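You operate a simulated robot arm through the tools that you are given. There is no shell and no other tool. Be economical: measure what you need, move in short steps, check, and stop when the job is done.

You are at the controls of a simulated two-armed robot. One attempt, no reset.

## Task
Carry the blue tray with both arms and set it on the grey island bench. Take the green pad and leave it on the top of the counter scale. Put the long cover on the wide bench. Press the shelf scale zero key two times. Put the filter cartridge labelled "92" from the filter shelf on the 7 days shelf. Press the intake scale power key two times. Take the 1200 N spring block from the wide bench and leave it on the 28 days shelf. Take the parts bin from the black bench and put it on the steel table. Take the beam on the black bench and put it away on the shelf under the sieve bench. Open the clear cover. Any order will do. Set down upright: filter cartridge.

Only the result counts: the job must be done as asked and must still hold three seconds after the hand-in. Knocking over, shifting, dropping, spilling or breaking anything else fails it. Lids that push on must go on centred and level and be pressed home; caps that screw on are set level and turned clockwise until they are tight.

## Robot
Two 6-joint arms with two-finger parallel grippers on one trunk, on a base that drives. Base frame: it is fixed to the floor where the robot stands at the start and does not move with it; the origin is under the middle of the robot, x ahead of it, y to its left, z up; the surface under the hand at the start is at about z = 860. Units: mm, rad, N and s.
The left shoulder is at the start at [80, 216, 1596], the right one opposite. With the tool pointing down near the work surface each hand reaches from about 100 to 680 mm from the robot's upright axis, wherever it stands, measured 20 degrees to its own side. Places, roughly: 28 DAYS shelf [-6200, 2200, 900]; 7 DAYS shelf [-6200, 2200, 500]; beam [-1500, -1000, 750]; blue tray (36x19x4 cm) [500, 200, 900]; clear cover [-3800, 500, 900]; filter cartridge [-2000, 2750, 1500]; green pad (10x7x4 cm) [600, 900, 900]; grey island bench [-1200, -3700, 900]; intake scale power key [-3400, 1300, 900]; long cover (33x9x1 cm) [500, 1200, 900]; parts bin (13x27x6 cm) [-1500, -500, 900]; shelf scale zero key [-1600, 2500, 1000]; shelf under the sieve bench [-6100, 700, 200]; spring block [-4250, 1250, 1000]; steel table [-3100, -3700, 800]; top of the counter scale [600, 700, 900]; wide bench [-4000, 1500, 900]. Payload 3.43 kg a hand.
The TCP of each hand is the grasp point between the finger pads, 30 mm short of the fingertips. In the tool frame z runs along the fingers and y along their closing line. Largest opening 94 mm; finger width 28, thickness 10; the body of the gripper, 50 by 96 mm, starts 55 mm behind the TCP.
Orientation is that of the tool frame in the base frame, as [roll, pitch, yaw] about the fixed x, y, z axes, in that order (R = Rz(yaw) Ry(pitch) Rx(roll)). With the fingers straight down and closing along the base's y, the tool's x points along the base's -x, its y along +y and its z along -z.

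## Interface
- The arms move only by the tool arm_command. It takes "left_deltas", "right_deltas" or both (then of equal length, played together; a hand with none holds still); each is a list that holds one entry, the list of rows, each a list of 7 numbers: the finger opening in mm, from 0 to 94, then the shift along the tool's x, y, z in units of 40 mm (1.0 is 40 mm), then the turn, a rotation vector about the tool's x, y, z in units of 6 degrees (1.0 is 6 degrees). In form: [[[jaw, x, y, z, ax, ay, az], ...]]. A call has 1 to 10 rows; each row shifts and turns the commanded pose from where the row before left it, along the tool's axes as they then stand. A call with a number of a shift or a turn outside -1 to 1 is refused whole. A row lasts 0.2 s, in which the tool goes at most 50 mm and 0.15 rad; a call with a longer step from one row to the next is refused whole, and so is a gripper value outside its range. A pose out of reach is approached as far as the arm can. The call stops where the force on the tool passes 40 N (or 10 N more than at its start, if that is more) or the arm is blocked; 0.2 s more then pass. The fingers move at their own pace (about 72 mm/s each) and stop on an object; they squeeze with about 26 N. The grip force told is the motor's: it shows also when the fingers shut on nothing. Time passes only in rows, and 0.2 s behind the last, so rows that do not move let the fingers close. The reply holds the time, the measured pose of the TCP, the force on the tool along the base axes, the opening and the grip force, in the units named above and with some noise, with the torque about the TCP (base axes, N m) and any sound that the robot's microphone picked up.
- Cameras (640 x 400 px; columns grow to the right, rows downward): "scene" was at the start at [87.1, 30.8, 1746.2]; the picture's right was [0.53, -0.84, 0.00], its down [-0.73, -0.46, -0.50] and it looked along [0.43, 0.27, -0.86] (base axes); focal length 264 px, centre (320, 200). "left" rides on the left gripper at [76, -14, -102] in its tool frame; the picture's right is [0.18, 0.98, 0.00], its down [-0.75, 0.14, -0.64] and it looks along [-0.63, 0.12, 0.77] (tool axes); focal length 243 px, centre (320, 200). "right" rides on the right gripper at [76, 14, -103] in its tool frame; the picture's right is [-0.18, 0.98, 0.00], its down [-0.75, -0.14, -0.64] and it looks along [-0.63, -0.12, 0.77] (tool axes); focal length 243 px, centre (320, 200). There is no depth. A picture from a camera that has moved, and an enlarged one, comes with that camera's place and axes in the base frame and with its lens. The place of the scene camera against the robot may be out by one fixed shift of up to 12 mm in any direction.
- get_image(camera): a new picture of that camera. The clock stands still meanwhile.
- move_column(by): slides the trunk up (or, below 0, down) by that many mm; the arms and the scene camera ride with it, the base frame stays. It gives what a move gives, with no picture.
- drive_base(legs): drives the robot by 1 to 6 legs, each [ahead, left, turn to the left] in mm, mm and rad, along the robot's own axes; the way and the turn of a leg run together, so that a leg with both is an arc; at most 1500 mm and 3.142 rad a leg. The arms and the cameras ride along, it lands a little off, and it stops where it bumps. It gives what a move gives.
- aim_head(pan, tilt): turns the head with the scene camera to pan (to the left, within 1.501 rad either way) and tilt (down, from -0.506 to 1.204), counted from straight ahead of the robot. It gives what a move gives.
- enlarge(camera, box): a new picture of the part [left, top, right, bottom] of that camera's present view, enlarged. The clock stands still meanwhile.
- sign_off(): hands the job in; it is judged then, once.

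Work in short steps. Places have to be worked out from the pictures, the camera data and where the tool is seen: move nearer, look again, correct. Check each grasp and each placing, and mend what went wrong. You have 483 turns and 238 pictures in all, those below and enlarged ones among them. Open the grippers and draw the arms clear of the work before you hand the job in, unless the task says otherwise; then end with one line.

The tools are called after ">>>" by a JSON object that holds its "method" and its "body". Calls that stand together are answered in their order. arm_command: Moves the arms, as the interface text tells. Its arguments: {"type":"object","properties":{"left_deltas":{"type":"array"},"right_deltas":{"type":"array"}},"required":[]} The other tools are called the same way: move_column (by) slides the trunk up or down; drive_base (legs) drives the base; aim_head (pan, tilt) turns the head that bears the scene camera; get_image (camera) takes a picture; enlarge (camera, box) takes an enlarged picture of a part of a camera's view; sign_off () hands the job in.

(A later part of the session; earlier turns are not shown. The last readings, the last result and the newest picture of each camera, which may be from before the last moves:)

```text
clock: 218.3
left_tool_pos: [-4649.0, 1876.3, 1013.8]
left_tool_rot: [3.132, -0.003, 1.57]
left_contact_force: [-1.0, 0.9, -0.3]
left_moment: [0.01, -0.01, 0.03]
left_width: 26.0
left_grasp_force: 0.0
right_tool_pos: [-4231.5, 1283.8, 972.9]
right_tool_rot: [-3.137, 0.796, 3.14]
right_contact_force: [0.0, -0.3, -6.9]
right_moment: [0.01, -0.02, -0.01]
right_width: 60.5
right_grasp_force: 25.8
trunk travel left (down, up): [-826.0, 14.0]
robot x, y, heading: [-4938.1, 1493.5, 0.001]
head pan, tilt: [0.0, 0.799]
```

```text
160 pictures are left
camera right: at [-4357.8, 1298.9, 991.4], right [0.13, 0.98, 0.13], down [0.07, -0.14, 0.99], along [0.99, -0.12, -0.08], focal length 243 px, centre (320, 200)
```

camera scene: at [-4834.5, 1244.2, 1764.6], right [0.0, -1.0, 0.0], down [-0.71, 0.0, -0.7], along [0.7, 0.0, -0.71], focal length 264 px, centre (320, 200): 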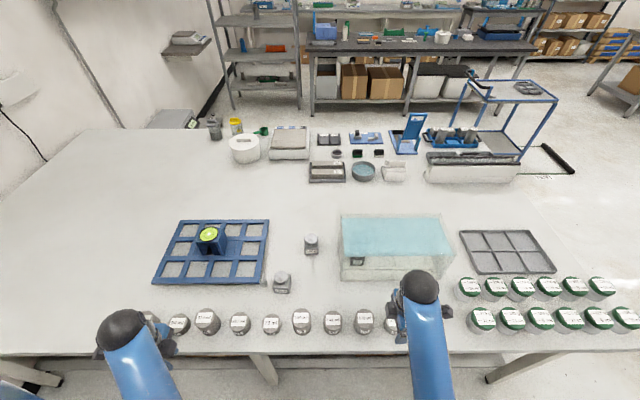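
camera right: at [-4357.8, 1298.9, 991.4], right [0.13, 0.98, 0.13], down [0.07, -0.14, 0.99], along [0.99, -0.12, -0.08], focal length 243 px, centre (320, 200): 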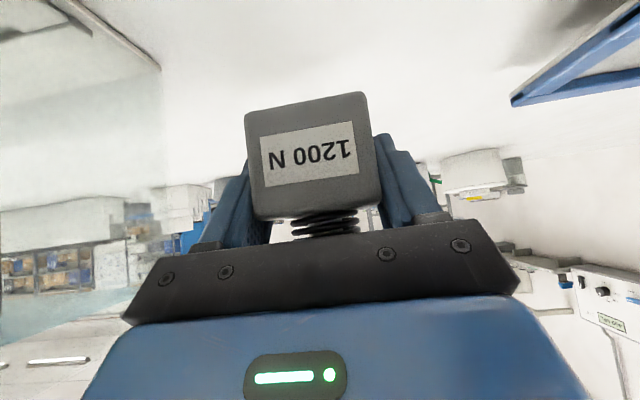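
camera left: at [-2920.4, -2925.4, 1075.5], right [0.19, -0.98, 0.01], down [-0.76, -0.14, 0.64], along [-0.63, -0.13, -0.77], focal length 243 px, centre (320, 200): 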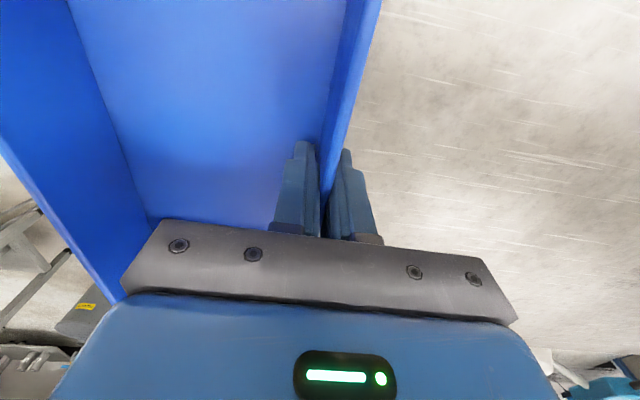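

The block is held. Lift 60 more and reverse away from the bench, then turn toward the day shelves.

>>> {"method": "arm_command", "body": {"right_deltas": [[[40, -0.35, 0, -0.35, 0, 0, 0], [40, -0.35, 0, -0.35, 0, 0, 0], [40, -0.35, 0, -0.35, 0, 0, 0]]]}}

>>> {"method": "drive_base", "body": {"legs": [[-120, 0, 0], [0, 0, 3.14]]}}

>>> {"method": "aim_head", "body": {"pan": -0.5, "tilt": 0.6}}

>>> {"method": "get_image", "body": {"camera": "scene"}}

```text
clock: 219.1
left_tool_pos: [-4648.5, 1877.6, 1014.4]
left_tool_rot: [3.133, -0.003, 1.571]
left_contact_force: [0.2, -0.5, 0.4]
left_moment: [0.0, -0.03, 0.01]
left_width: 26.0
left_grasp_force: 0.0
right_tool_pos: [-4231.5, 1284.0, 1032.9]
right_tool_rot: [-3.138, 0.797, 3.14]
right_contact_force: [0.3, 1.0, -6.7]
right_moment: [-0.01, 0.0, 0.01]
right_width: 60.3
right_grasp_force: 26.3
trunk travel left (down, up): [-826.0, 14.0]
robot x, y, heading: [-4940.6, 1497.7, -0.001]
head pan, tilt: [0.0, 0.799]
```

```text
clock: 227.6
left_tool_pos: [-5363.2, 1122.6, 1013.6]
left_tool_rot: [3.134, -0.005, -1.6]
left_contact_force: [1.0, 0.6, -0.3]
left_moment: [-0.01, 0.01, 0.02]
left_width: 26.2
left_grasp_force: 0.0
right_tool_pos: [-5762.9, 1729.0, 1033.2]
right_tool_rot: [-3.139, 0.798, -0.03]
right_contact_force: [0.1, -0.7, -6.6]
right_moment: [0.04, -0.02, -0.01]
right_width: 60.5
right_grasp_force: 26.0
trunk travel left (down, up): [-826.0, 14.0]
robot x, y, heading: [-5061.0, 1495.8, 3.113]
head pan, tilt: [0.0, 0.799]
```

```text
clock: 228.6
left_tool_pos: [-5362.6, 1122.2, 1014.6]
left_tool_rot: [3.133, -0.003, -1.6]
left_contact_force: [-0.2, -0.6, -0.2]
left_moment: [0.03, 0.02, 0.04]
left_width: 25.9
left_grasp_force: 0.0
right_tool_pos: [-5763.8, 1728.0, 1032.9]
right_tool_rot: [-3.137, 0.798, -0.031]
right_contact_force: [0.2, 1.0, -7.4]
right_moment: [0.01, 0.01, 0.0]
right_width: 60.3
right_grasp_force: 25.6
trunk travel left (down, up): [-826.0, 14.0]
robot x, y, heading: [-5058.5, 1493.9, 3.113]
head pan, tilt: [-0.499, 0.6]
```

```text
159 pictures are left
camera scene: at [-5168.5, 1536.5, 1781.0], right [0.5, 0.86, 0.0], down [0.49, -0.29, -0.82], along [-0.71, 0.42, -0.57], focal length 264 px, centre (320, 200)
```

scene: 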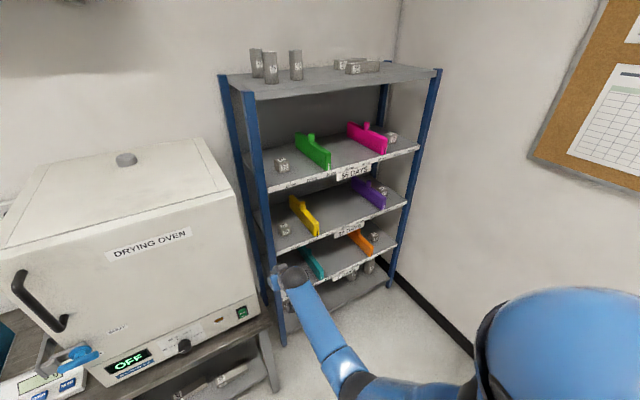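

28‑days shelf surface ≈ z 800, front edge x≈−6060, free middle zone y 2080..2590. Strafe right 600, lower the trunk 130 and look.

>>> {"method": "drive_base", "body": {"legs": [[0, 0, 0.028], [0, -590, 0]]}}

>>> {"method": "move_column", "body": {"by": -120}}

>>> {"method": "aim_head", "body": {"pan": -0.2, "tilt": 0.6}}

>>> {"method": "get_image", "body": {"camera": "scene"}}

>>> {"method": "get_image", "body": {"camera": "right"}}

```text
clock: 232.3
left_tool_pos: [-5350.9, 1704.3, 1013.4]
left_tool_rot: [3.134, -0.002, -1.573]
left_contact_force: [0.9, 0.3, -0.9]
left_moment: [0.02, -0.04, 0.0]
left_width: 26.1
left_grasp_force: 0.0
right_tool_pos: [-5766.6, 2299.5, 1031.3]
right_tool_rot: [-3.137, 0.797, -0.002]
right_contact_force: [0.5, -0.1, -7.2]
right_moment: [0.02, -0.02, -0.03]
right_width: 60.2
right_grasp_force: 25.9
trunk travel left (down, up): [-826.0, 14.0]
robot x, y, heading: [-5057.7, 2085.5, 3.141]
head pan, tilt: [-0.499, 0.6]
```

```text
clock: 233.8
left_tool_pos: [-5350.1, 1705.0, 894.6]
left_tool_rot: [3.132, -0.004, -1.573]
left_contact_force: [0.2, -0.4, -0.7]
left_moment: [0.0, 0.02, 0.03]
left_width: 26.1
left_grasp_force: 0.1
right_tool_pos: [-5767.6, 2299.9, 912.5]
right_tool_rot: [-3.138, 0.797, -0.003]
right_contact_force: [-0.5, 0.7, -7.4]
right_moment: [-0.01, -0.01, 0.01]
right_width: 60.1
right_grasp_force: 26.3
trunk travel left (down, up): [-706.0, 134.0]
robot x, y, heading: [-5058.1, 2083.6, 3.131]
head pan, tilt: [-0.499, 0.6]
```

```text
clock: 234.6
left_tool_pos: [-5350.4, 1706.1, 895.1]
left_tool_rot: [3.133, -0.004, -1.573]
left_contact_force: [0.1, -0.2, -0.1]
left_moment: [0.02, -0.01, -0.01]
left_width: 25.8
left_grasp_force: 0.1
right_tool_pos: [-5767.0, 2299.3, 912.0]
right_tool_rot: [-3.138, 0.798, -0.003]
right_contact_force: [-0.4, 1.3, -6.8]
right_moment: [-0.01, -0.04, 0.02]
right_width: 60.6
right_grasp_force: 26.6
trunk travel left (down, up): [-706.0, 134.0]
robot x, y, heading: [-5058.1, 2085.8, 3.143]
head pan, tilt: [-0.201, 0.6]
```

```text
158 pictures are left
camera scene: at [-5176.7, 2099.6, 1661.0], right [0.2, 0.98, 0.0], down [0.55, -0.12, -0.82], along [-0.81, 0.17, -0.57], focal length 264 px, centre (320, 200)
```

scene: 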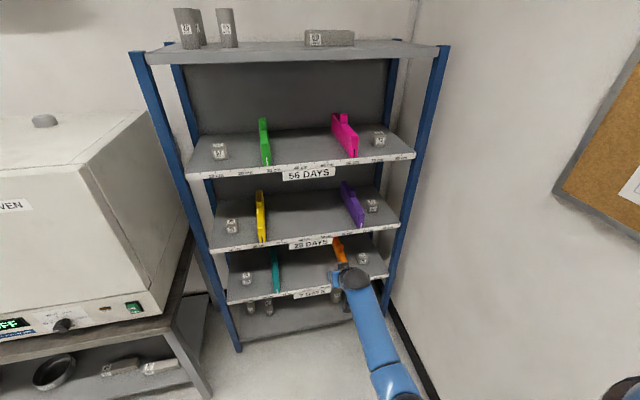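

```text
157 pictures are left
camera right: at [-5640.9, 2284.8, 929.9], right [-0.13, -0.98, 0.13], down [-0.07, 0.14, 0.99], along [-0.99, 0.12, -0.08], focal length 243 px, centre (320, 200)
```

right: 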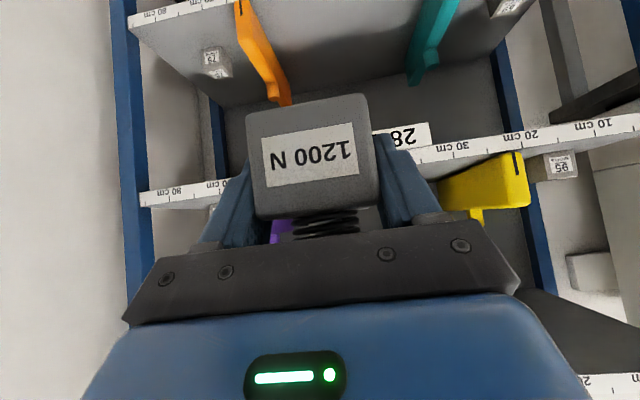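

Shelf surface computes to z≈860; free zone y≈2030..2400. Raise 30, shift 70 left and drive ahead 300, then check.

>>> {"method": "move_column", "body": {"by": 35}}

>>> {"method": "drive_base", "body": {"legs": [[0, 75, 0], [290, 0, 0]]}}

>>> {"method": "get_image", "body": {"camera": "right"}}

>>> {"method": "get_image", "body": {"camera": "scene"}}

```text
clock: 235.3
left_tool_pos: [-5349.9, 1705.2, 929.0]
left_tool_rot: [3.133, -0.002, -1.571]
left_contact_force: [0.7, 0.3, 0.6]
left_moment: [0.0, 0.04, 0.04]
left_width: 26.1
left_grasp_force: 0.0
right_tool_pos: [-5766.9, 2299.2, 947.5]
right_tool_rot: [-3.137, 0.798, -0.004]
right_contact_force: [0.6, -0.1, -7.1]
right_moment: [-0.01, 0.0, -0.03]
right_width: 60.4
right_grasp_force: 26.0
trunk travel left (down, up): [-741.0, 99.0]
robot x, y, heading: [-5058.4, 2085.4, 3.138]
head pan, tilt: [-0.201, 0.6]
```

```text
clock: 238.0
left_tool_pos: [-5632.4, 1629.3, 928.5]
left_tool_rot: [3.132, -0.003, -1.568]
left_contact_force: [-0.3, -0.4, 0.4]
left_moment: [0.0, -0.01, 0.03]
left_width: 25.7
left_grasp_force: 0.0
right_tool_pos: [-6051.1, 2220.9, 948.6]
right_tool_rot: [-3.137, 0.8, 0.003]
right_contact_force: [-0.1, 0.1, -5.7]
right_moment: [0.0, -0.03, 0.01]
right_width: 60.4
right_grasp_force: 25.8
trunk travel left (down, up): [-741.0, 99.0]
robot x, y, heading: [-5344.9, 2009.4, -3.141]
head pan, tilt: [-0.201, 0.6]
```

```text
156 pictures are left
camera right: at [-5925.4, 2207.1, 966.2], right [-0.13, -0.98, 0.13], down [-0.07, 0.14, 0.99], along [-0.99, 0.12, -0.08], focal length 243 px, centre (320, 200)
```

right: 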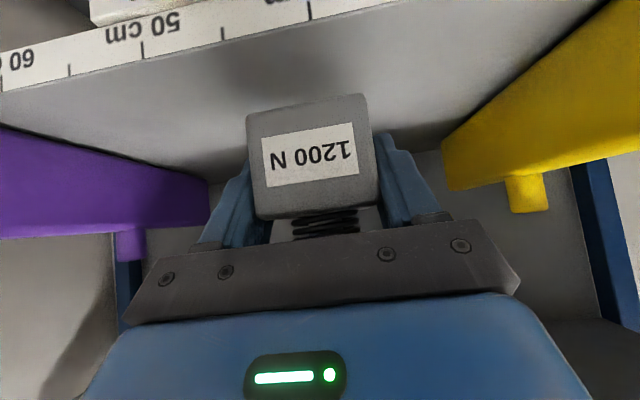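

```text
155 pictures are left
camera scene: at [-5458.9, 2023.8, 1696.3], right [0.2, 0.98, 0.0], down [0.55, -0.11, -0.83], along [-0.81, 0.16, -0.56], focal length 264 px, centre (320, 200)
```

scene: 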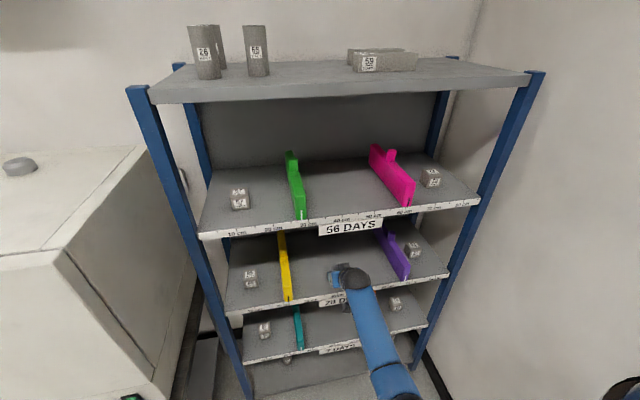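

Front edge x≈−6047; the block needs ~80 mm more depth. Drive 80 ahead and lower stepwise.

>>> {"method": "drive_base", "body": {"legs": [[80, 0, 0]]}}

>>> {"method": "arm_command", "body": {"right_deltas": [[[40, 0.2, 0, 0.2, 0, 0, 0], [40, 0.2, 0, 0.2, 0, 0, 0], [40, 0.1, 0, 0.1, 0, 0, 0], [40, 0.1, 0, 0.1, 0, 0, 0], [40, 0.07, 0, 0.07, 0, 0, 0], [40, 0.07, 0, 0.07, 0, 0, 0], [40, 0.07, 0, 0.07, 0, 0, 0], [40, 0.07, 0, 0.07, 0, 0, 0], [40, 0.07, 0, 0.07, 0, 0, 0]]]}}

>>> {"method": "get_image", "body": {"camera": "right"}}

```text
clock: 239.0
left_tool_pos: [-5703.9, 1629.7, 930.4]
left_tool_rot: [3.126, -0.002, -1.566]
left_contact_force: [0.5, -0.4, -0.3]
left_moment: [0.0, 0.05, 0.03]
left_width: 25.9
left_grasp_force: 0.1
right_tool_pos: [-6125.4, 2220.9, 951.9]
right_tool_rot: [-3.139, 0.802, 0.003]
right_contact_force: [1.4, 0.8, -6.4]
right_moment: [-0.02, -0.01, -0.01]
right_width: 60.1
right_grasp_force: 25.7
trunk travel left (down, up): [-741.0, 99.0]
robot x, y, heading: [-5423.8, 2009.4, -3.139]
head pan, tilt: [-0.201, 0.6]
```

```text
clock: 241.0
left_tool_pos: [-5708.4, 1630.0, 928.8]
left_tool_rot: [3.13, -0.001, -1.568]
left_contact_force: [0.0, -0.1, -0.1]
left_moment: [-0.01, -0.01, -0.01]
left_width: 26.2
left_grasp_force: 0.0
right_tool_pos: [-6132.1, 2220.7, 895.7]
right_tool_rot: [-3.138, 0.802, 0.003]
right_contact_force: [1.3, 1.0, 5.2]
right_moment: [-0.34, -0.35, 0.0]
right_width: 60.4
right_grasp_force: 26.0
trunk travel left (down, up): [-741.0, 99.0]
robot x, y, heading: [-5422.7, 2013.0, -3.137]
head pan, tilt: [-0.201, 0.6]
```

```text
154 pictures are left
camera right: at [-6005.4, 2206.7, 913.5], right [-0.13, -0.98, 0.13], down [-0.06, 0.14, 0.99], along [-0.99, 0.12, -0.08], focal length 243 px, centre (320, 200)
```

right: 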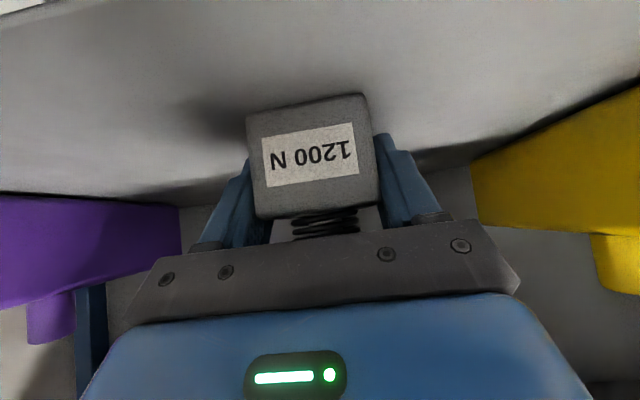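

Force changed from −6.5 to +5 N: the block rests on the shelf at TCP z≈896. Open and withdraw along the tool axis.

>>> {"method": "arm_command", "body": {"right_deltas": [[[60, 0, 0, 0, 0, 0, 0], [80, 0, 0, 0, 0, 0, 0], [86, 0, 0, 0, 0, 0, 0], [86, 0, 0, -0.5, 0, 0, 0], [86, 0.2, 0, -0.8, 0, 0, 0], [86, 0.2, 0, -0.8, 0, 0, 0]]]}}

>>> {"method": "drive_base", "body": {"legs": [[-250, 0, 0]]}}

>>> {"method": "get_image", "body": {"camera": "right"}}

```text
clock: 242.4
left_tool_pos: [-5709.6, 1629.5, 929.3]
left_tool_rot: [3.131, 0.0, -1.566]
left_contact_force: [0.3, -0.3, -0.3]
left_moment: [0.01, 0.01, -0.02]
left_width: 25.9
left_grasp_force: 0.1
right_tool_pos: [-6062.1, 2221.9, 941.4]
right_tool_rot: [-3.138, 0.798, 0.003]
right_contact_force: [0.3, 1.2, -0.4]
right_moment: [-0.01, 0.05, 0.02]
right_width: 86.1
right_grasp_force: 0.1
trunk travel left (down, up): [-741.0, 99.0]
robot x, y, heading: [-5422.5, 2011.0, -3.138]
head pan, tilt: [-0.201, 0.6]
```

```text
clock: 244.2
left_tool_pos: [-5458.4, 1630.0, 929.7]
left_tool_rot: [3.135, -0.004, -1.566]
left_contact_force: [-1.1, -0.4, 0.5]
left_moment: [-0.01, 0.0, -0.02]
left_width: 26.0
left_grasp_force: 0.1
right_tool_pos: [-5813.2, 2220.2, 940.4]
right_tool_rot: [-3.14, 0.795, 0.007]
right_contact_force: [-1.0, 0.5, 0.1]
right_moment: [0.0, 0.03, -0.03]
right_width: 86.2
right_grasp_force: 0.1
trunk travel left (down, up): [-741.0, 99.0]
robot x, y, heading: [-5171.8, 2014.5, -3.131]
head pan, tilt: [-0.201, 0.6]
```

```text
153 pictures are left
camera right: at [-5686.5, 2206.7, 958.2], right [-0.12, -0.98, 0.13], down [-0.07, 0.14, 0.99], along [-0.99, 0.11, -0.09], focal length 243 px, centre (320, 200)
```

right: 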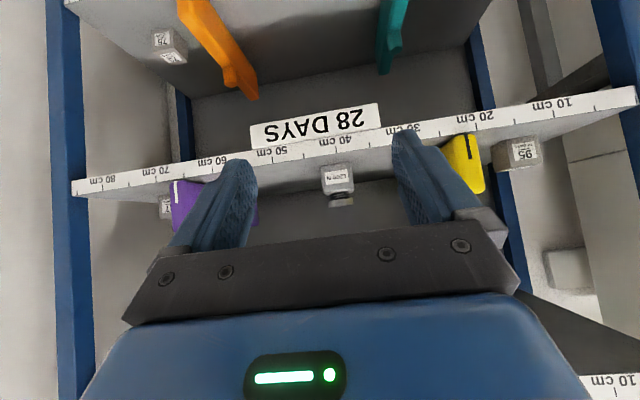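

The block stands on the 28‑days shelf. Now restore the right tool to vertical, raise the trunk, and head to the −y end of the wide bench to look at the clear cover.

>>> {"method": "arm_command", "body": {"right_deltas": [[[40, 0, 0, 0, 0, 1, 0], [40, 0, 0, 0, 0, 1, 0], [40, 0, 0, 0, 0, 1, 0], [40, 0, 0, 0, 0, 1, 0], [40, 0, 0, 0, 0, 1, 0], [40, 0, 0, 0, 0, 1, 0], [40, 0, 0, 0, 0, 1, 0], [40, 0.5, 0, 0, 0, 0.6, 0], [40, 1, 0, 0, 0, 0, 0], [40, 1, 0, 0, 0, 0, 0]]]}}

>>> {"method": "move_column", "body": {"by": 85}}

>>> {"method": "drive_base", "body": {"legs": [[0, 1300, -0.01], [0, 1100, 0], [0, 0, -1.571], [0, -1370, 0]]}}

>>> {"method": "aim_head", "body": {"pan": 0.0, "tilt": 0.6}}

>>> {"method": "get_image", "body": {"camera": "scene"}}

```text
clock: 246.4
left_tool_pos: [-5456.5, 1629.6, 929.7]
left_tool_rot: [3.13, -0.003, -1.562]
left_contact_force: [0.3, -0.9, -0.3]
left_moment: [-0.02, 0.0, -0.05]
left_width: 26.2
left_grasp_force: 0.0
right_tool_pos: [-5710.6, 2221.4, 940.5]
right_tool_rot: [-3.14, 0.003, 0.005]
right_contact_force: [-0.5, -0.2, 0.0]
right_moment: [0.01, 0.06, -0.01]
right_width: 40.0
right_grasp_force: 0.1
trunk travel left (down, up): [-741.0, 99.0]
robot x, y, heading: [-5170.3, 2014.0, -3.132]
head pan, tilt: [-0.201, 0.6]
```

```text
clock: 247.7
left_tool_pos: [-5456.4, 1629.5, 1014.6]
left_tool_rot: [3.133, -0.002, -1.563]
left_contact_force: [-0.5, -0.2, -0.4]
left_moment: [0.03, -0.04, -0.03]
left_width: 26.0
left_grasp_force: 0.1
right_tool_pos: [-5711.4, 2221.1, 1023.5]
right_tool_rot: [-3.14, 0.002, 0.006]
right_contact_force: [-0.3, -1.1, 0.5]
right_moment: [0.01, 0.02, -0.04]
right_width: 40.1
right_grasp_force: 0.0
trunk travel left (down, up): [-826.0, 14.0]
robot x, y, heading: [-5175.1, 2013.3, -3.135]
head pan, tilt: [-0.201, 0.6]
```

```text
clock: 269.7
left_tool_pos: [-4177.6, -118.3, 1013.3]
left_tool_rot: [3.132, -0.004, 3.121]
left_contact_force: [-0.6, 0.0, -0.9]
left_moment: [-0.01, 0.02, -0.02]
left_width: 26.1
left_grasp_force: 0.1
right_tool_pos: [-3581.2, 119.9, 1024.0]
right_tool_rot: [-3.139, 0.002, -1.596]
right_contact_force: [0.9, 0.0, 0.7]
right_moment: [0.0, -0.01, 0.01]
right_width: 40.2
right_grasp_force: 0.1
trunk travel left (down, up): [-826.0, 14.0]
robot x, y, heading: [-3803.0, -413.4, 1.548]
head pan, tilt: [-0.201, 0.6]
```

```text
clock: 270.4
left_tool_pos: [-4178.8, -117.4, 1014.4]
left_tool_rot: [3.133, -0.003, 3.121]
left_contact_force: [-1.1, 0.2, -0.4]
left_moment: [0.02, 0.01, 0.01]
left_width: 26.3
left_grasp_force: 0.0
right_tool_pos: [-3580.6, 120.5, 1024.6]
right_tool_rot: [-3.138, 0.002, -1.596]
right_contact_force: [0.5, 0.0, -0.5]
right_moment: [-0.03, -0.01, 0.01]
right_width: 40.0
right_grasp_force: 0.2
trunk travel left (down, up): [-826.0, 14.0]
robot x, y, heading: [-3800.6, -414.3, 1.55]
head pan, tilt: [0.0, 0.6]
```

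```text
152 pictures are left
camera scene: at [-3799.9, -301.6, 1781.1], right [1.0, -0.02, 0.0], down [-0.01, -0.56, -0.82], along [0.02, 0.82, -0.57], focal length 264 px, centre (320, 200)
```

scene: 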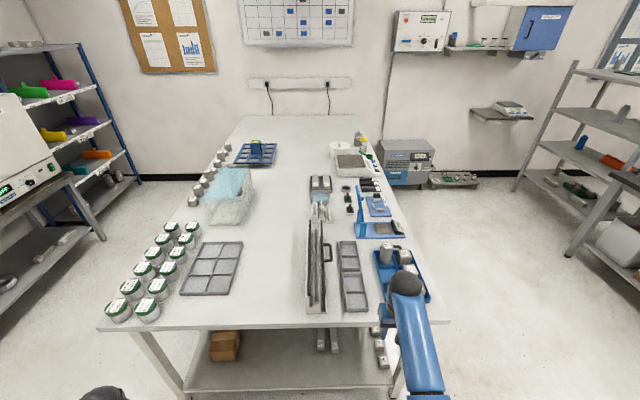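

>>> {"method": "enlarge", "body": {"camera": "scene", "box": [260, 150, 450, 330]}}

```text
2.22 times, centred on (355, 240) of scene
camera zoom: at [-3799.9, -301.6, 1781.1], right [1.0, -0.02, 0.0], down [-0.01, -0.56, -0.82], along [0.02, 0.82, -0.57], focal length 587 px, centre (242, 111)
```

zoom: 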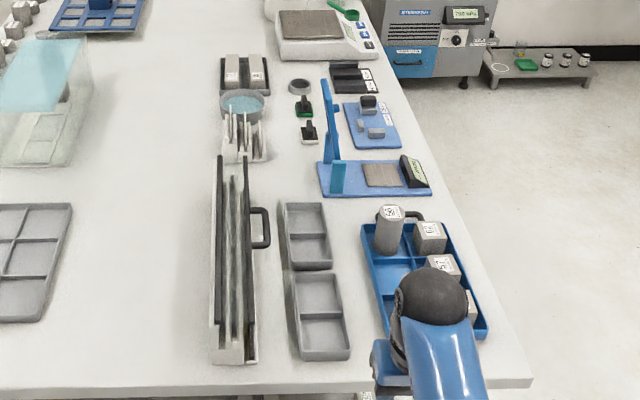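

The clear cover device is the long narrow channel at x≈−3800, y 250..650 with a black loop handle on its +x side near (−3735, 510). I strafe left 100, go ahead 200, and look with the right wrist camera.

>>> {"method": "drive_base", "body": {"legs": [[0, 110, 0.02], [180, 0, 0]]}}

>>> {"method": "get_image", "body": {"camera": "right"}}

>>> {"method": "aim_head", "body": {"pan": -0.2, "tilt": 0.9}}

>>> {"method": "get_image", "body": {"camera": "scene"}}

```text
clock: 272.7
left_tool_pos: [-4295.4, 51.7, 1014.7]
left_tool_rot: [3.129, -0.002, -3.141]
left_contact_force: [-1.0, 0.0, 0.2]
left_moment: [-0.01, 0.01, -0.02]
left_width: 26.0
left_grasp_force: 0.1
right_tool_pos: [-3700.8, 302.8, 1025.2]
right_tool_rot: [-3.137, 0.004, -1.574]
right_contact_force: [0.1, 0.1, -0.1]
right_moment: [0.01, 0.0, -0.01]
right_width: 40.3
right_grasp_force: 0.1
trunk travel left (down, up): [-826.0, 14.0]
robot x, y, heading: [-3909.6, -232.9, 1.57]
head pan, tilt: [0.0, 0.6]
```

```text
150 pictures are left
camera right: at [-3716.5, 226.3, 1129.0], right [-0.98, 0.19, 0.0], down [0.14, 0.75, 0.65], along [0.12, 0.63, -0.76], focal length 243 px, centre (320, 200)
```

right: 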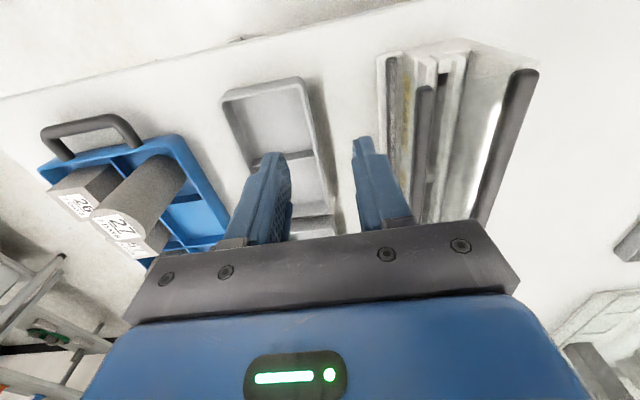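

```text
clock: 273.5
left_tool_pos: [-4294.0, 55.6, 1015.8]
left_tool_rot: [3.134, -0.004, -3.141]
left_contact_force: [0.0, -0.1, 0.0]
left_moment: [-0.01, 0.02, 0.04]
left_width: 26.3
left_grasp_force: 0.1
right_tool_pos: [-3701.1, 305.4, 1025.2]
right_tool_rot: [-3.139, 0.002, -1.576]
right_contact_force: [-0.3, -0.6, 0.1]
right_moment: [-0.02, -0.05, -0.03]
right_width: 40.3
right_grasp_force: 0.0
trunk travel left (down, up): [-826.0, 14.0]
robot x, y, heading: [-3912.9, -235.4, 1.57]
head pan, tilt: [-0.201, 0.901]
```

```text
149 pictures are left
camera scene: at [-3896.7, -134.6, 1756.4], right [0.98, -0.2, 0.0], down [-0.16, -0.77, -0.62], along [0.12, 0.61, -0.78], focal length 264 px, centre (320, 200)
```

scene: 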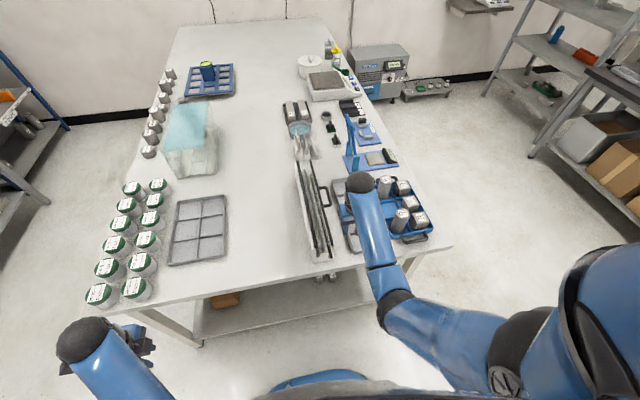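

>>> {"method": "enlarge", "body": {"camera": "scene", "box": [270, 120, 370, 270]}}

>>> {"method": "enlarge", "body": {"camera": "right", "box": [340, 20, 580, 240]}}

```text
2.67 times, centred on (320, 195) of scene
camera zoom: at [-3896.7, -134.6, 1756.4], right [0.98, -0.2, 0.0], down [-0.16, -0.77, -0.62], along [0.12, 0.61, -0.78], focal length 705 px, centre (320, 213)
```

zoom: 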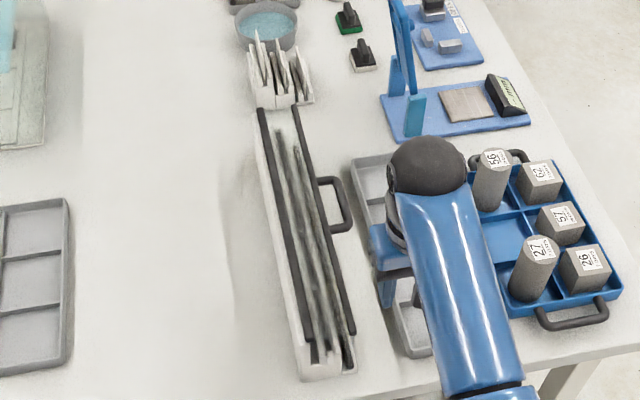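

```text
1.82 times, centred on (460, 130) of right
camera zoom: at [-3715.5, 229.7, 1127.1], right [-0.98, 0.19, 0.0], down [0.14, 0.75, 0.64], along [0.12, 0.63, -0.77], focal length 441 px, centre (66, 327)
```

zoom: 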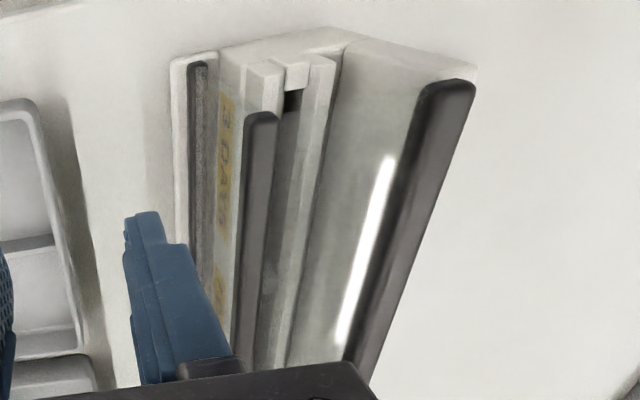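

The black bars are at z≈955–970; the loop handle's outer bar lies at about (−3732, 500, 955), hinge presumably on the −x bar (x≈−3829). Drive 110 ahead and bring the right hand above the handle.

>>> {"method": "drive_base", "body": {"legs": [[110, 0, 0]]}}

>>> {"method": "arm_command", "body": {"right_deltas": [[[40, -0.5, 0.2, 0, 0, 0, 0], [40, -0.5, 0.2, 0, 0, 0, 0]]]}}

>>> {"method": "get_image", "body": {"camera": "right"}}

>>> {"method": "enlarge", "body": {"camera": "scene", "box": [270, 120, 400, 280]}}

```text
clock: 274.7
left_tool_pos: [-4293.5, 156.2, 1016.2]
left_tool_rot: [3.125, 0.0, 3.141]
left_contact_force: [1.0, -0.7, 1.0]
left_moment: [0.04, -0.01, -0.05]
left_width: 25.9
left_grasp_force: 0.1
right_tool_pos: [-3700.3, 404.3, 1028.5]
right_tool_rot: [-3.138, 0.007, -1.573]
right_contact_force: [0.4, 0.2, 0.1]
right_moment: [0.03, -0.01, 0.0]
right_width: 40.0
right_grasp_force: 0.0
trunk travel left (down, up): [-826.0, 14.0]
robot x, y, heading: [-3909.4, -129.9, 1.564]
head pan, tilt: [-0.201, 0.901]
```

```text
clock: 275.3
left_tool_pos: [-4295.2, 158.3, 1014.2]
left_tool_rot: [3.13, -0.001, 3.14]
left_contact_force: [0.6, 0.1, -0.1]
left_moment: [0.02, 0.0, 0.01]
left_width: 26.0
left_grasp_force: 0.0
right_tool_pos: [-3718.1, 447.2, 1023.5]
right_tool_rot: [-3.138, 0.0, -1.574]
right_contact_force: [0.6, -0.3, 0.0]
right_moment: [0.02, 0.01, 0.0]
right_width: 39.9
right_grasp_force: 0.0
trunk travel left (down, up): [-826.0, 14.0]
robot x, y, heading: [-3911.7, -128.4, 1.571]
head pan, tilt: [-0.201, 0.901]
```

```text
146 pictures are left
camera right: at [-3733.0, 372.4, 1127.2], right [-0.98, 0.19, 0.0], down [0.14, 0.75, 0.64], along [0.12, 0.63, -0.77], focal length 243 px, centre (320, 200)
```

right: 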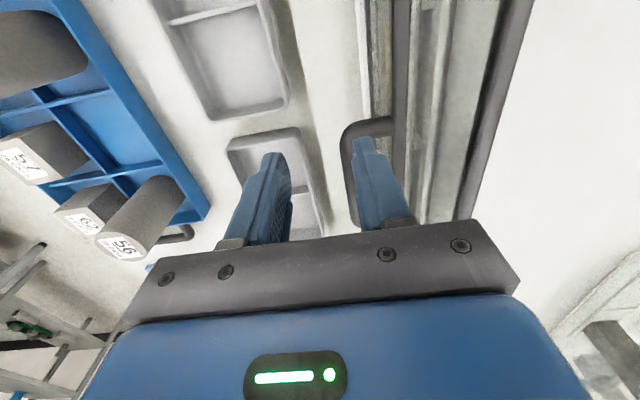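

```text
2.50 times, centred on (335, 200) of scene
camera zoom: at [-3897.9, -32.9, 1756.6], right [0.98, -0.2, 0.0], down [-0.16, -0.77, -0.62], along [0.13, 0.61, -0.78], focal length 660 px, centre (282, 200)
```

zoom: 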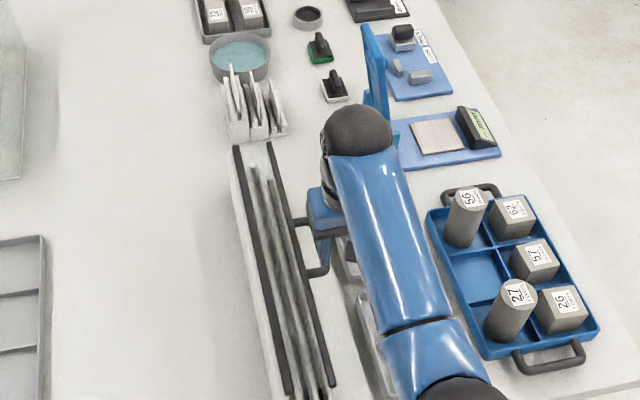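

Handle loop spans y 459..550 with outer bar at x≈−3733. Move over its centre with 30 mm opening, lower to TCP z≈985 and look.

>>> {"method": "arm_command", "body": {"right_deltas": [[[30, -0.75, 0.19, 0, 0, 0, 0], [30, -0.7, 0.19, 0, 0, 0, 0], [30, 0, 0, 0.5, 0, 0, 0], [30, 0, 0, 0.5, 0, 0, 0]]]}}

>>> {"method": "get_image", "body": {"camera": "right"}}

```text
clock: 276.3
left_tool_pos: [-4293.6, 163.0, 1013.4]
left_tool_rot: [3.134, -0.003, -3.141]
left_contact_force: [0.0, -0.7, 0.1]
left_moment: [0.03, 0.0, 0.02]
left_width: 26.1
left_grasp_force: 0.1
right_tool_pos: [-3731.6, 511.1, 984.3]
right_tool_rot: [-3.14, -0.001, -1.573]
right_contact_force: [-0.1, -0.3, 0.0]
right_moment: [-0.02, 0.0, 0.01]
right_width: 29.9
right_grasp_force: 0.4
trunk travel left (down, up): [-826.0, 14.0]
robot x, y, heading: [-3912.9, -128.3, 1.571]
head pan, tilt: [-0.201, 0.901]
```

```text
144 pictures are left
camera right: at [-3745.4, 434.5, 1087.6], right [-0.98, 0.19, 0.0], down [0.14, 0.75, 0.64], along [0.12, 0.63, -0.77], focal length 243 px, centre (320, 200)
```

right: 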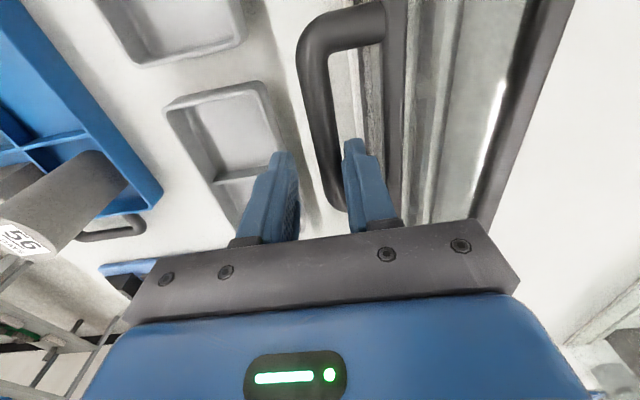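

Triangulation: handle bar x≈−3737, z≈963, y centre 496. Small correction, lower 6 mm and close gently on the bar.

>>> {"method": "arm_command", "body": {"right_deltas": [[[30, 0.27, 0.13, 0, 0, 0, 0], [30, 0, 0, 0.17, 0, 0, 0], [0, 0, 0, 0, 0, 0, 0], [0, 0, 0, 0, 0, 0, 0]]]}}

>>> {"method": "get_image", "body": {"camera": "right"}}

```text
clock: 277.3
left_tool_pos: [-4293.5, 161.5, 1013.9]
left_tool_rot: [3.133, -0.002, 3.141]
left_contact_force: [0.3, -0.1, 0.0]
left_moment: [-0.02, 0.0, -0.01]
left_width: 26.1
left_grasp_force: 0.1
right_tool_pos: [-3736.7, 497.6, 978.3]
right_tool_rot: [-3.139, -0.001, -1.573]
right_contact_force: [0.9, -2.7, 3.1]
right_moment: [-0.56, -0.09, 1.17]
right_width: 14.1
right_grasp_force: 45.5
trunk travel left (down, up): [-826.0, 14.0]
robot x, y, heading: [-3912.2, -128.9, 1.572]
head pan, tilt: [-0.201, 0.901]
```

```text
143 pictures are left
camera right: at [-3751.5, 421.9, 1081.2], right [-0.98, 0.19, 0.0], down [0.14, 0.75, 0.64], along [0.12, 0.63, -0.77], focal length 243 px, centre (320, 200)
```

right: 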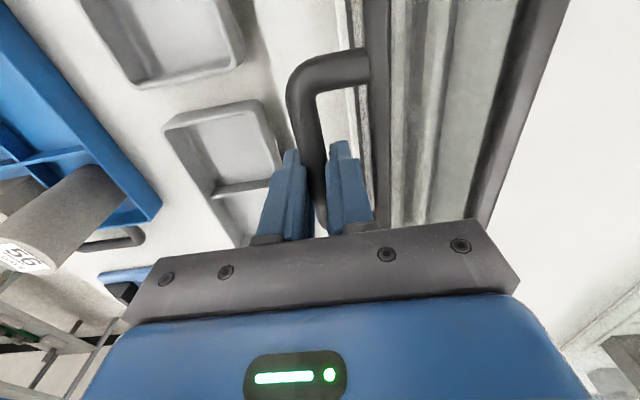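

Handle gripped (14 mm). Test: lift 24 mm in small steps.

>>> {"method": "arm_command", "body": {"right_deltas": [[[0, 0, 0, -0.15, 0, 0, 0], [0, 0, 0, -0.15, 0, 0, 0], [0, 0, 0.01, -0.15, 0, 0, 0], [0, 0, 0.03, -0.15, 0, 0, 0]]]}}

>>> {"method": "get_image", "body": {"camera": "right"}}

>>> {"method": "enlarge", "body": {"camera": "scene", "box": [270, 120, 400, 280]}}

```text
clock: 278.3
left_tool_pos: [-4293.2, 164.8, 1013.7]
left_tool_rot: [3.136, -0.003, 3.141]
left_contact_force: [-0.4, 1.1, 0.1]
left_moment: [0.02, 0.0, 0.01]
left_width: 26.1
left_grasp_force: 0.1
right_tool_pos: [-3738.0, 499.5, 997.4]
right_tool_rot: [-3.14, -0.003, -1.573]
right_contact_force: [-5.1, -1.5, -27.3]
right_moment: [-0.26, 0.14, 1.29]
right_width: 13.7
right_grasp_force: 45.2
trunk travel left (down, up): [-826.0, 14.0]
robot x, y, heading: [-3908.9, -129.4, 1.568]
head pan, tilt: [-0.201, 0.901]
```

```text
142 pictures are left
camera right: at [-3753.0, 424.5, 1101.7], right [-0.98, 0.19, 0.0], down [0.14, 0.76, 0.64], along [0.12, 0.63, -0.77], focal length 243 px, centre (320, 200)
```

right: 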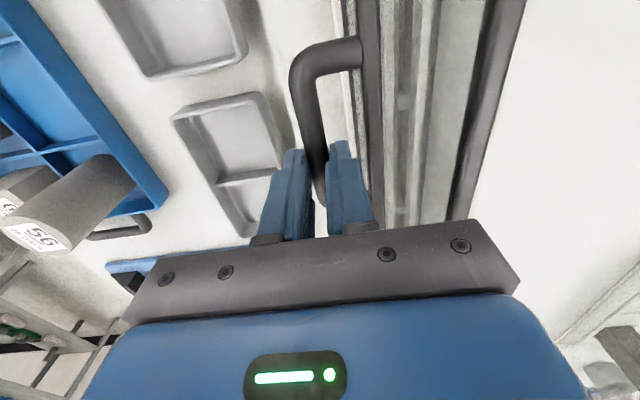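

```text
2.50 times, centred on (335, 200) of scene
camera zoom: at [-3896.7, -23.4, 1755.9], right [0.98, -0.2, 0.0], down [-0.16, -0.77, -0.62], along [0.12, 0.61, -0.79], focal length 660 px, centre (282, 200)
```

zoom: 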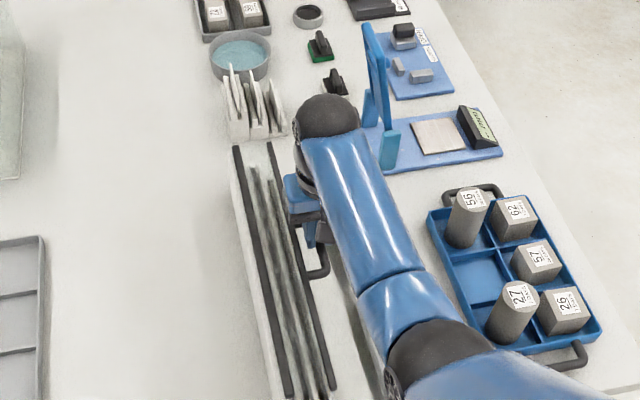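

Handle moved ~19 mm at 27 N. Continue a bit and compare.

>>> {"method": "arm_command", "body": {"right_deltas": [[[0, 0, 0.05, -0.15, 0, 0, 0], [0, 0, 0.06, -0.15, 0, 0, 0], [0, 0, 0.07, -0.15, 0, 0, 0], [0, 0, 0, 0, 0, 0, 0]]]}}

>>> {"method": "get_image", "body": {"camera": "right"}}

```text
clock: 279.3
left_tool_pos: [-4294.1, 161.6, 1013.7]
left_tool_rot: [3.133, -0.001, 3.141]
left_contact_force: [0.5, -1.2, -0.7]
left_moment: [0.0, 0.02, -0.01]
left_width: 26.1
left_grasp_force: 0.0
right_tool_pos: [-3744.8, 499.3, 1019.2]
right_tool_rot: [-3.14, -0.002, -1.573]
right_contact_force: [-0.4, -0.2, -0.3]
right_moment: [0.01, -0.03, 0.03]
right_width: 0.1
right_grasp_force: 33.1
trunk travel left (down, up): [-826.0, 14.0]
robot x, y, heading: [-3909.3, -127.0, 1.572]
head pan, tilt: [-0.201, 0.901]
```

```text
140 pictures are left
camera right: at [-3760.6, 423.1, 1122.3], right [-0.98, 0.19, 0.0], down [0.14, 0.75, 0.64], along [0.12, 0.63, -0.77], focal length 243 px, centre (320, 200)
```

right: 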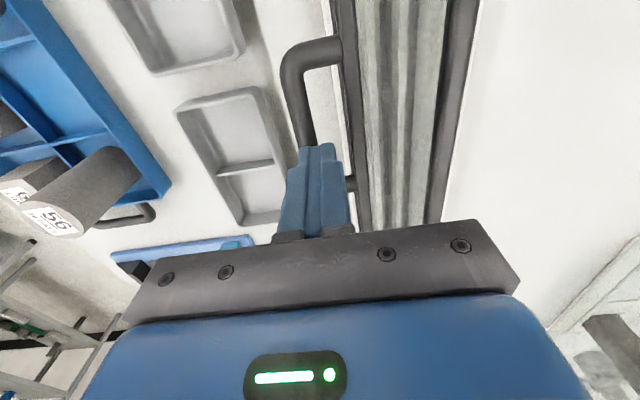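

The fingers slipped off upward; the cover did not follow. Enlarge the present wrist view to understand the mechanism.

>>> {"method": "enlarge", "body": {"camera": "right", "box": [230, 0, 530, 200]}}

>>> {"method": "enlarge", "body": {"camera": "scene", "box": [275, 165, 355, 285]}}

```text
2.00 times, centred on (380, 100) of right
camera zoom: at [-3760.6, 423.1, 1122.3], right [-0.98, 0.19, 0.0], down [0.14, 0.75, 0.64], along [0.12, 0.63, -0.77], focal length 485 px, centre (200, 400)
```

zoom: 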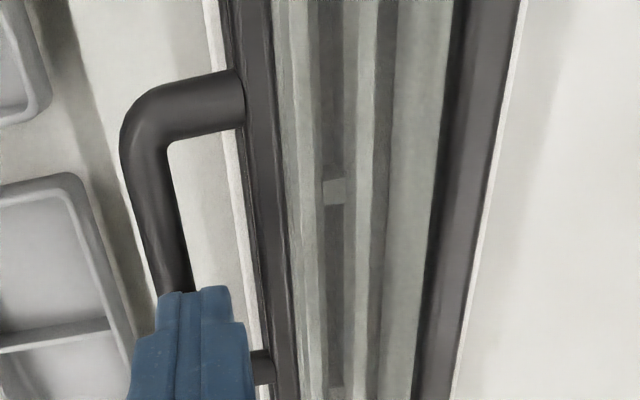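

```text
3.33 times, centred on (315, 225) of scene
camera zoom: at [-3896.8, -28.1, 1756.3], right [0.98, -0.2, 0.0], down [-0.16, -0.77, -0.62], along [0.12, 0.61, -0.78], focal length 881 px, centre (337, 117)
```

zoom: 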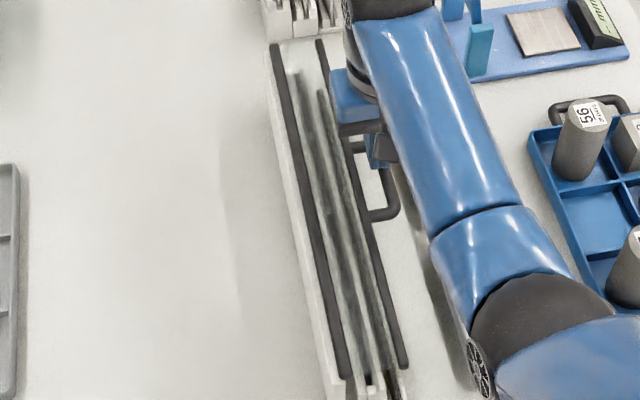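

The bar simply slid through the grip (friction limit ~27 N); the cover hasn't moved. I back off and tilt the wrist camera to look at the device end-on.

>>> {"method": "arm_command", "body": {"right_deltas": [[[0, 0, 0, -0.5, 0, 0, 0], [20, 0, 0.5, -0.5, 0, 0, 0], [20, 0, 0.5, 0, 0, 0, 0]]]}}

>>> {"method": "drive_base", "body": {"legs": [[-420, 0, 0]]}}

>>> {"method": "arm_command", "body": {"right_deltas": [[[20, 0, 0, 0.3, 0, -1, 0], [20, 0, 0, 0.3, 0, -1, 0], [20, 0, 0, 0.3, 0, -1, 0], [20, 0, 0, 0, 0, -1, 0], [20, 0, 0, 0, 0, -1, 0], [20, 0, 0, 0, 0, -1, 0]]]}}

>>> {"method": "get_image", "body": {"camera": "right"}}

```text
clock: 280.1
left_tool_pos: [-4294.3, 163.2, 1014.7]
left_tool_rot: [3.133, -0.003, -3.141]
left_contact_force: [0.1, -0.8, 0.9]
left_moment: [0.0, 0.01, -0.05]
left_width: 26.1
left_grasp_force: 0.0
right_tool_pos: [-3786.9, 498.5, 1060.4]
right_tool_rot: [-3.138, 0.0, -1.574]
right_contact_force: [0.5, -0.6, -0.3]
right_moment: [0.02, -0.03, 0.0]
right_width: 20.1
right_grasp_force: 0.1
trunk travel left (down, up): [-826.0, 14.0]
robot x, y, heading: [-3912.2, -125.5, 1.569]
head pan, tilt: [-0.201, 0.901]
```

```text
clock: 282.7
left_tool_pos: [-4295.0, -257.9, 1013.0]
left_tool_rot: [3.133, -0.002, 3.138]
left_contact_force: [0.1, 0.4, -0.3]
left_moment: [-0.02, 0.0, 0.0]
left_width: 25.9
left_grasp_force: 0.1
right_tool_pos: [-3785.0, 77.7, 1058.5]
right_tool_rot: [-3.14, -0.002, -1.578]
right_contact_force: [0.4, 0.7, -0.4]
right_moment: [-0.01, 0.0, 0.02]
right_width: 19.8
right_grasp_force: 0.1
trunk travel left (down, up): [-826.0, 14.0]
robot x, y, heading: [-3912.3, -552.1, 1.568]
head pan, tilt: [-0.201, 0.901]
```

```text
clock: 284.1
left_tool_pos: [-4294.0, -260.3, 1013.7]
left_tool_rot: [3.134, -0.002, 3.141]
left_contact_force: [0.3, -0.2, -0.2]
left_moment: [0.02, -0.01, 0.0]
left_width: 26.0
left_grasp_force: 0.0
right_tool_pos: [-3786.3, 77.9, 1024.7]
right_tool_rot: [-3.139, 0.63, -1.573]
right_contact_force: [0.3, -0.1, 0.8]
right_moment: [-0.02, -0.02, 0.04]
right_width: 19.9
right_grasp_force: 0.0
trunk travel left (down, up): [-826.0, 14.0]
robot x, y, heading: [-3915.1, -551.0, 1.568]
head pan, tilt: [-0.201, 0.901]
```

```text
137 pictures are left
camera right: at [-3800.5, -43.1, 1063.5], right [-0.98, 0.15, 0.11], down [0.14, 0.23, 0.96], along [0.12, 0.96, -0.25], focal length 243 px, centre (320, 200)
```

right: 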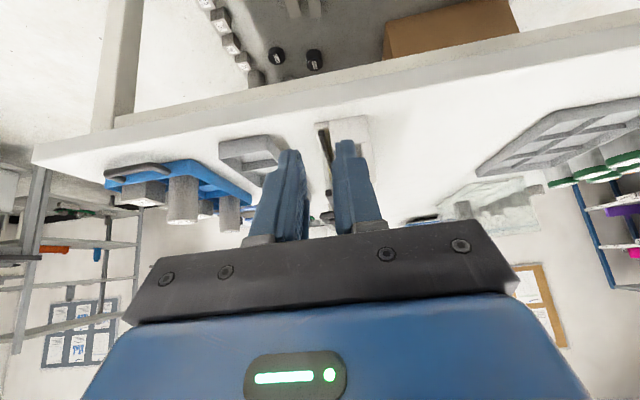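

>>> {"method": "arm_command", "body": {"right_deltas": [[[94, 0, -0.5, 0, 0, 0, 0], [94, 0, -0.5, 0, 0, 0, 0], [94, 0, -0.5, 0, 0, 0, 0], [94, 0, 0, 0, 0, 0, 0]]]}}

>>> {"method": "enlarge", "body": {"camera": "right", "box": [290, 80, 490, 220]}}

```text
clock: 285.1
left_tool_pos: [-4295.2, -260.4, 1013.3]
left_tool_rot: [3.134, -0.001, 3.141]
left_contact_force: [0.0, 0.0, 0.6]
left_moment: [0.0, 0.0, -0.03]
left_width: 26.0
left_grasp_force: 0.1
right_tool_pos: [-3725.9, 78.7, 1024.4]
right_tool_rot: [-3.138, 0.629, -1.574]
right_contact_force: [-0.2, -0.7, 0.7]
right_moment: [-0.01, -0.01, 0.0]
right_width: 93.7
right_grasp_force: 0.1
trunk travel left (down, up): [-826.0, 14.0]
robot x, y, heading: [-3915.6, -552.0, 1.566]
head pan, tilt: [-0.201, 0.901]
```

```text
2.86 times, centred on (390, 150) of right
camera zoom: at [-3740.8, -41.8, 1063.8], right [-0.98, 0.15, 0.11], down [0.14, 0.23, 0.96], along [0.12, 0.96, -0.25], focal length 693 px, centre (120, 343)
```

zoom: 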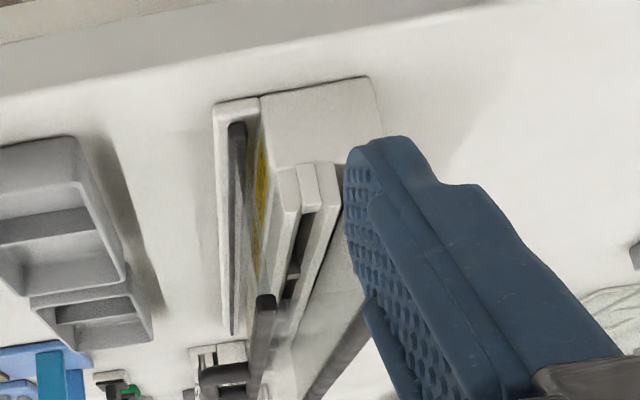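

>>> {"method": "arm_command", "body": {"right_deltas": [[[20, 0, -0.7, 0, 0, 0, 0], [20, 0, -0.7, 0, 0, 0, 0], [20, 0, -0.7, 0, 0, 0, 0]]]}}

>>> {"method": "enlarge", "body": {"camera": "right", "box": [330, 80, 530, 220]}}

```text
clock: 285.9
left_tool_pos: [-4294.2, -260.1, 1013.6]
left_tool_rot: [3.133, -0.004, 3.139]
left_contact_force: [0.4, 0.3, -0.3]
left_moment: [0.0, 0.0, 0.01]
left_width: 26.1
left_grasp_force: 0.0
right_tool_pos: [-3639.9, 77.1, 1025.7]
right_tool_rot: [-3.141, 0.628, -1.574]
right_contact_force: [0.4, 0.4, -0.2]
right_moment: [0.01, 0.03, -0.01]
right_width: 20.0
right_grasp_force: 0.0
trunk travel left (down, up): [-826.0, 14.0]
robot x, y, heading: [-3912.8, -553.3, 1.569]
head pan, tilt: [-0.201, 0.901]
```

```text
2.86 times, centred on (430, 150) of right
camera zoom: at [-3656.3, -44.0, 1064.0], right [-0.98, 0.15, 0.11], down [0.14, 0.23, 0.96], along [0.12, 0.96, -0.25], focal length 693 px, centre (6, 343)
```

zoom: 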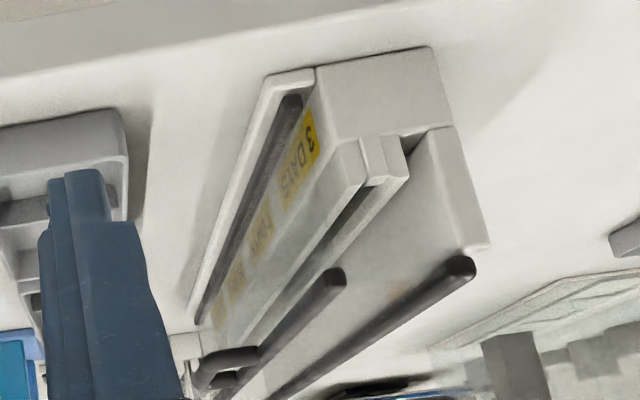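

Now it's clear: an L‑shaped clear cover (top panel between bars at x≈−3768 and −3822, z≈975, front panel down to a strip at z≈883). I return to the handle and test motions with a deeper grip.

>>> {"method": "arm_command", "body": {"right_deltas": [[[30, 0, 0.6, 0, 0, 1, 0], [30, 0, 0.6, 0, 0, 1, 0], [30, 0, 0.6, 0, 0, 1, 0], [30, 0, 0.6, 0, 0, 1, 0], [30, 0, 0, 0, 0, 1, 0], [30, 0, 0, 0, 0, 1, 0]]]}}

>>> {"method": "drive_base", "body": {"legs": [[420, 0, 0]]}}

>>> {"method": "get_image", "body": {"camera": "right"}}

```text
clock: 287.3
left_tool_pos: [-4294.3, -259.6, 1013.6]
left_tool_rot: [3.133, -0.004, 3.141]
left_contact_force: [-0.3, -0.2, 0.1]
left_moment: [-0.01, 0.03, 0.01]
left_width: 26.1
left_grasp_force: 0.0
right_tool_pos: [-3736.9, 76.8, 1024.4]
right_tool_rot: [-3.139, -0.002, -1.576]
right_contact_force: [-0.1, -0.9, 0.3]
right_moment: [0.01, 0.03, 0.0]
right_width: 30.3
right_grasp_force: 0.1
trunk travel left (down, up): [-826.0, 14.0]
robot x, y, heading: [-3918.1, -553.1, 1.567]
head pan, tilt: [-0.201, 0.901]
```

```text
clock: 289.9
left_tool_pos: [-4290.7, 160.5, 1015.4]
left_tool_rot: [3.13, -0.003, 3.136]
left_contact_force: [0.5, 0.7, 0.1]
left_moment: [0.02, 0.0, -0.01]
left_width: 26.0
left_grasp_force: 0.1
right_tool_pos: [-3733.2, 497.5, 1026.5]
right_tool_rot: [-3.141, 0.002, -1.578]
right_contact_force: [-0.1, -0.4, 0.0]
right_moment: [0.02, 0.04, 0.03]
right_width: 30.1
right_grasp_force: 0.1
trunk travel left (down, up): [-826.0, 14.0]
robot x, y, heading: [-3909.8, -126.5, 1.56]
head pan, tilt: [-0.201, 0.901]
```

```text
134 pictures are left
camera right: at [-3748.2, 421.5, 1128.9], right [-0.98, 0.19, 0.0], down [0.15, 0.75, 0.64], along [0.13, 0.63, -0.76], focal length 243 px, centre (320, 200)
```

right: 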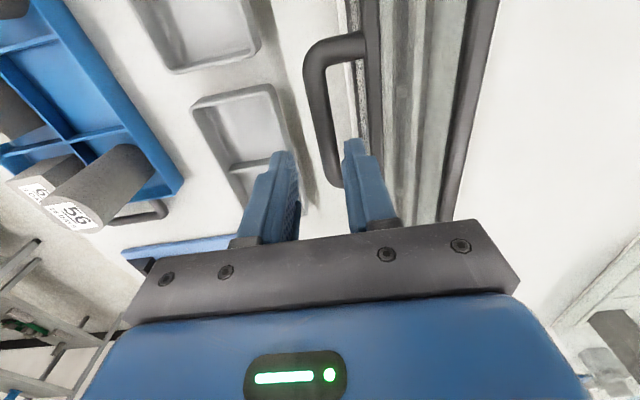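

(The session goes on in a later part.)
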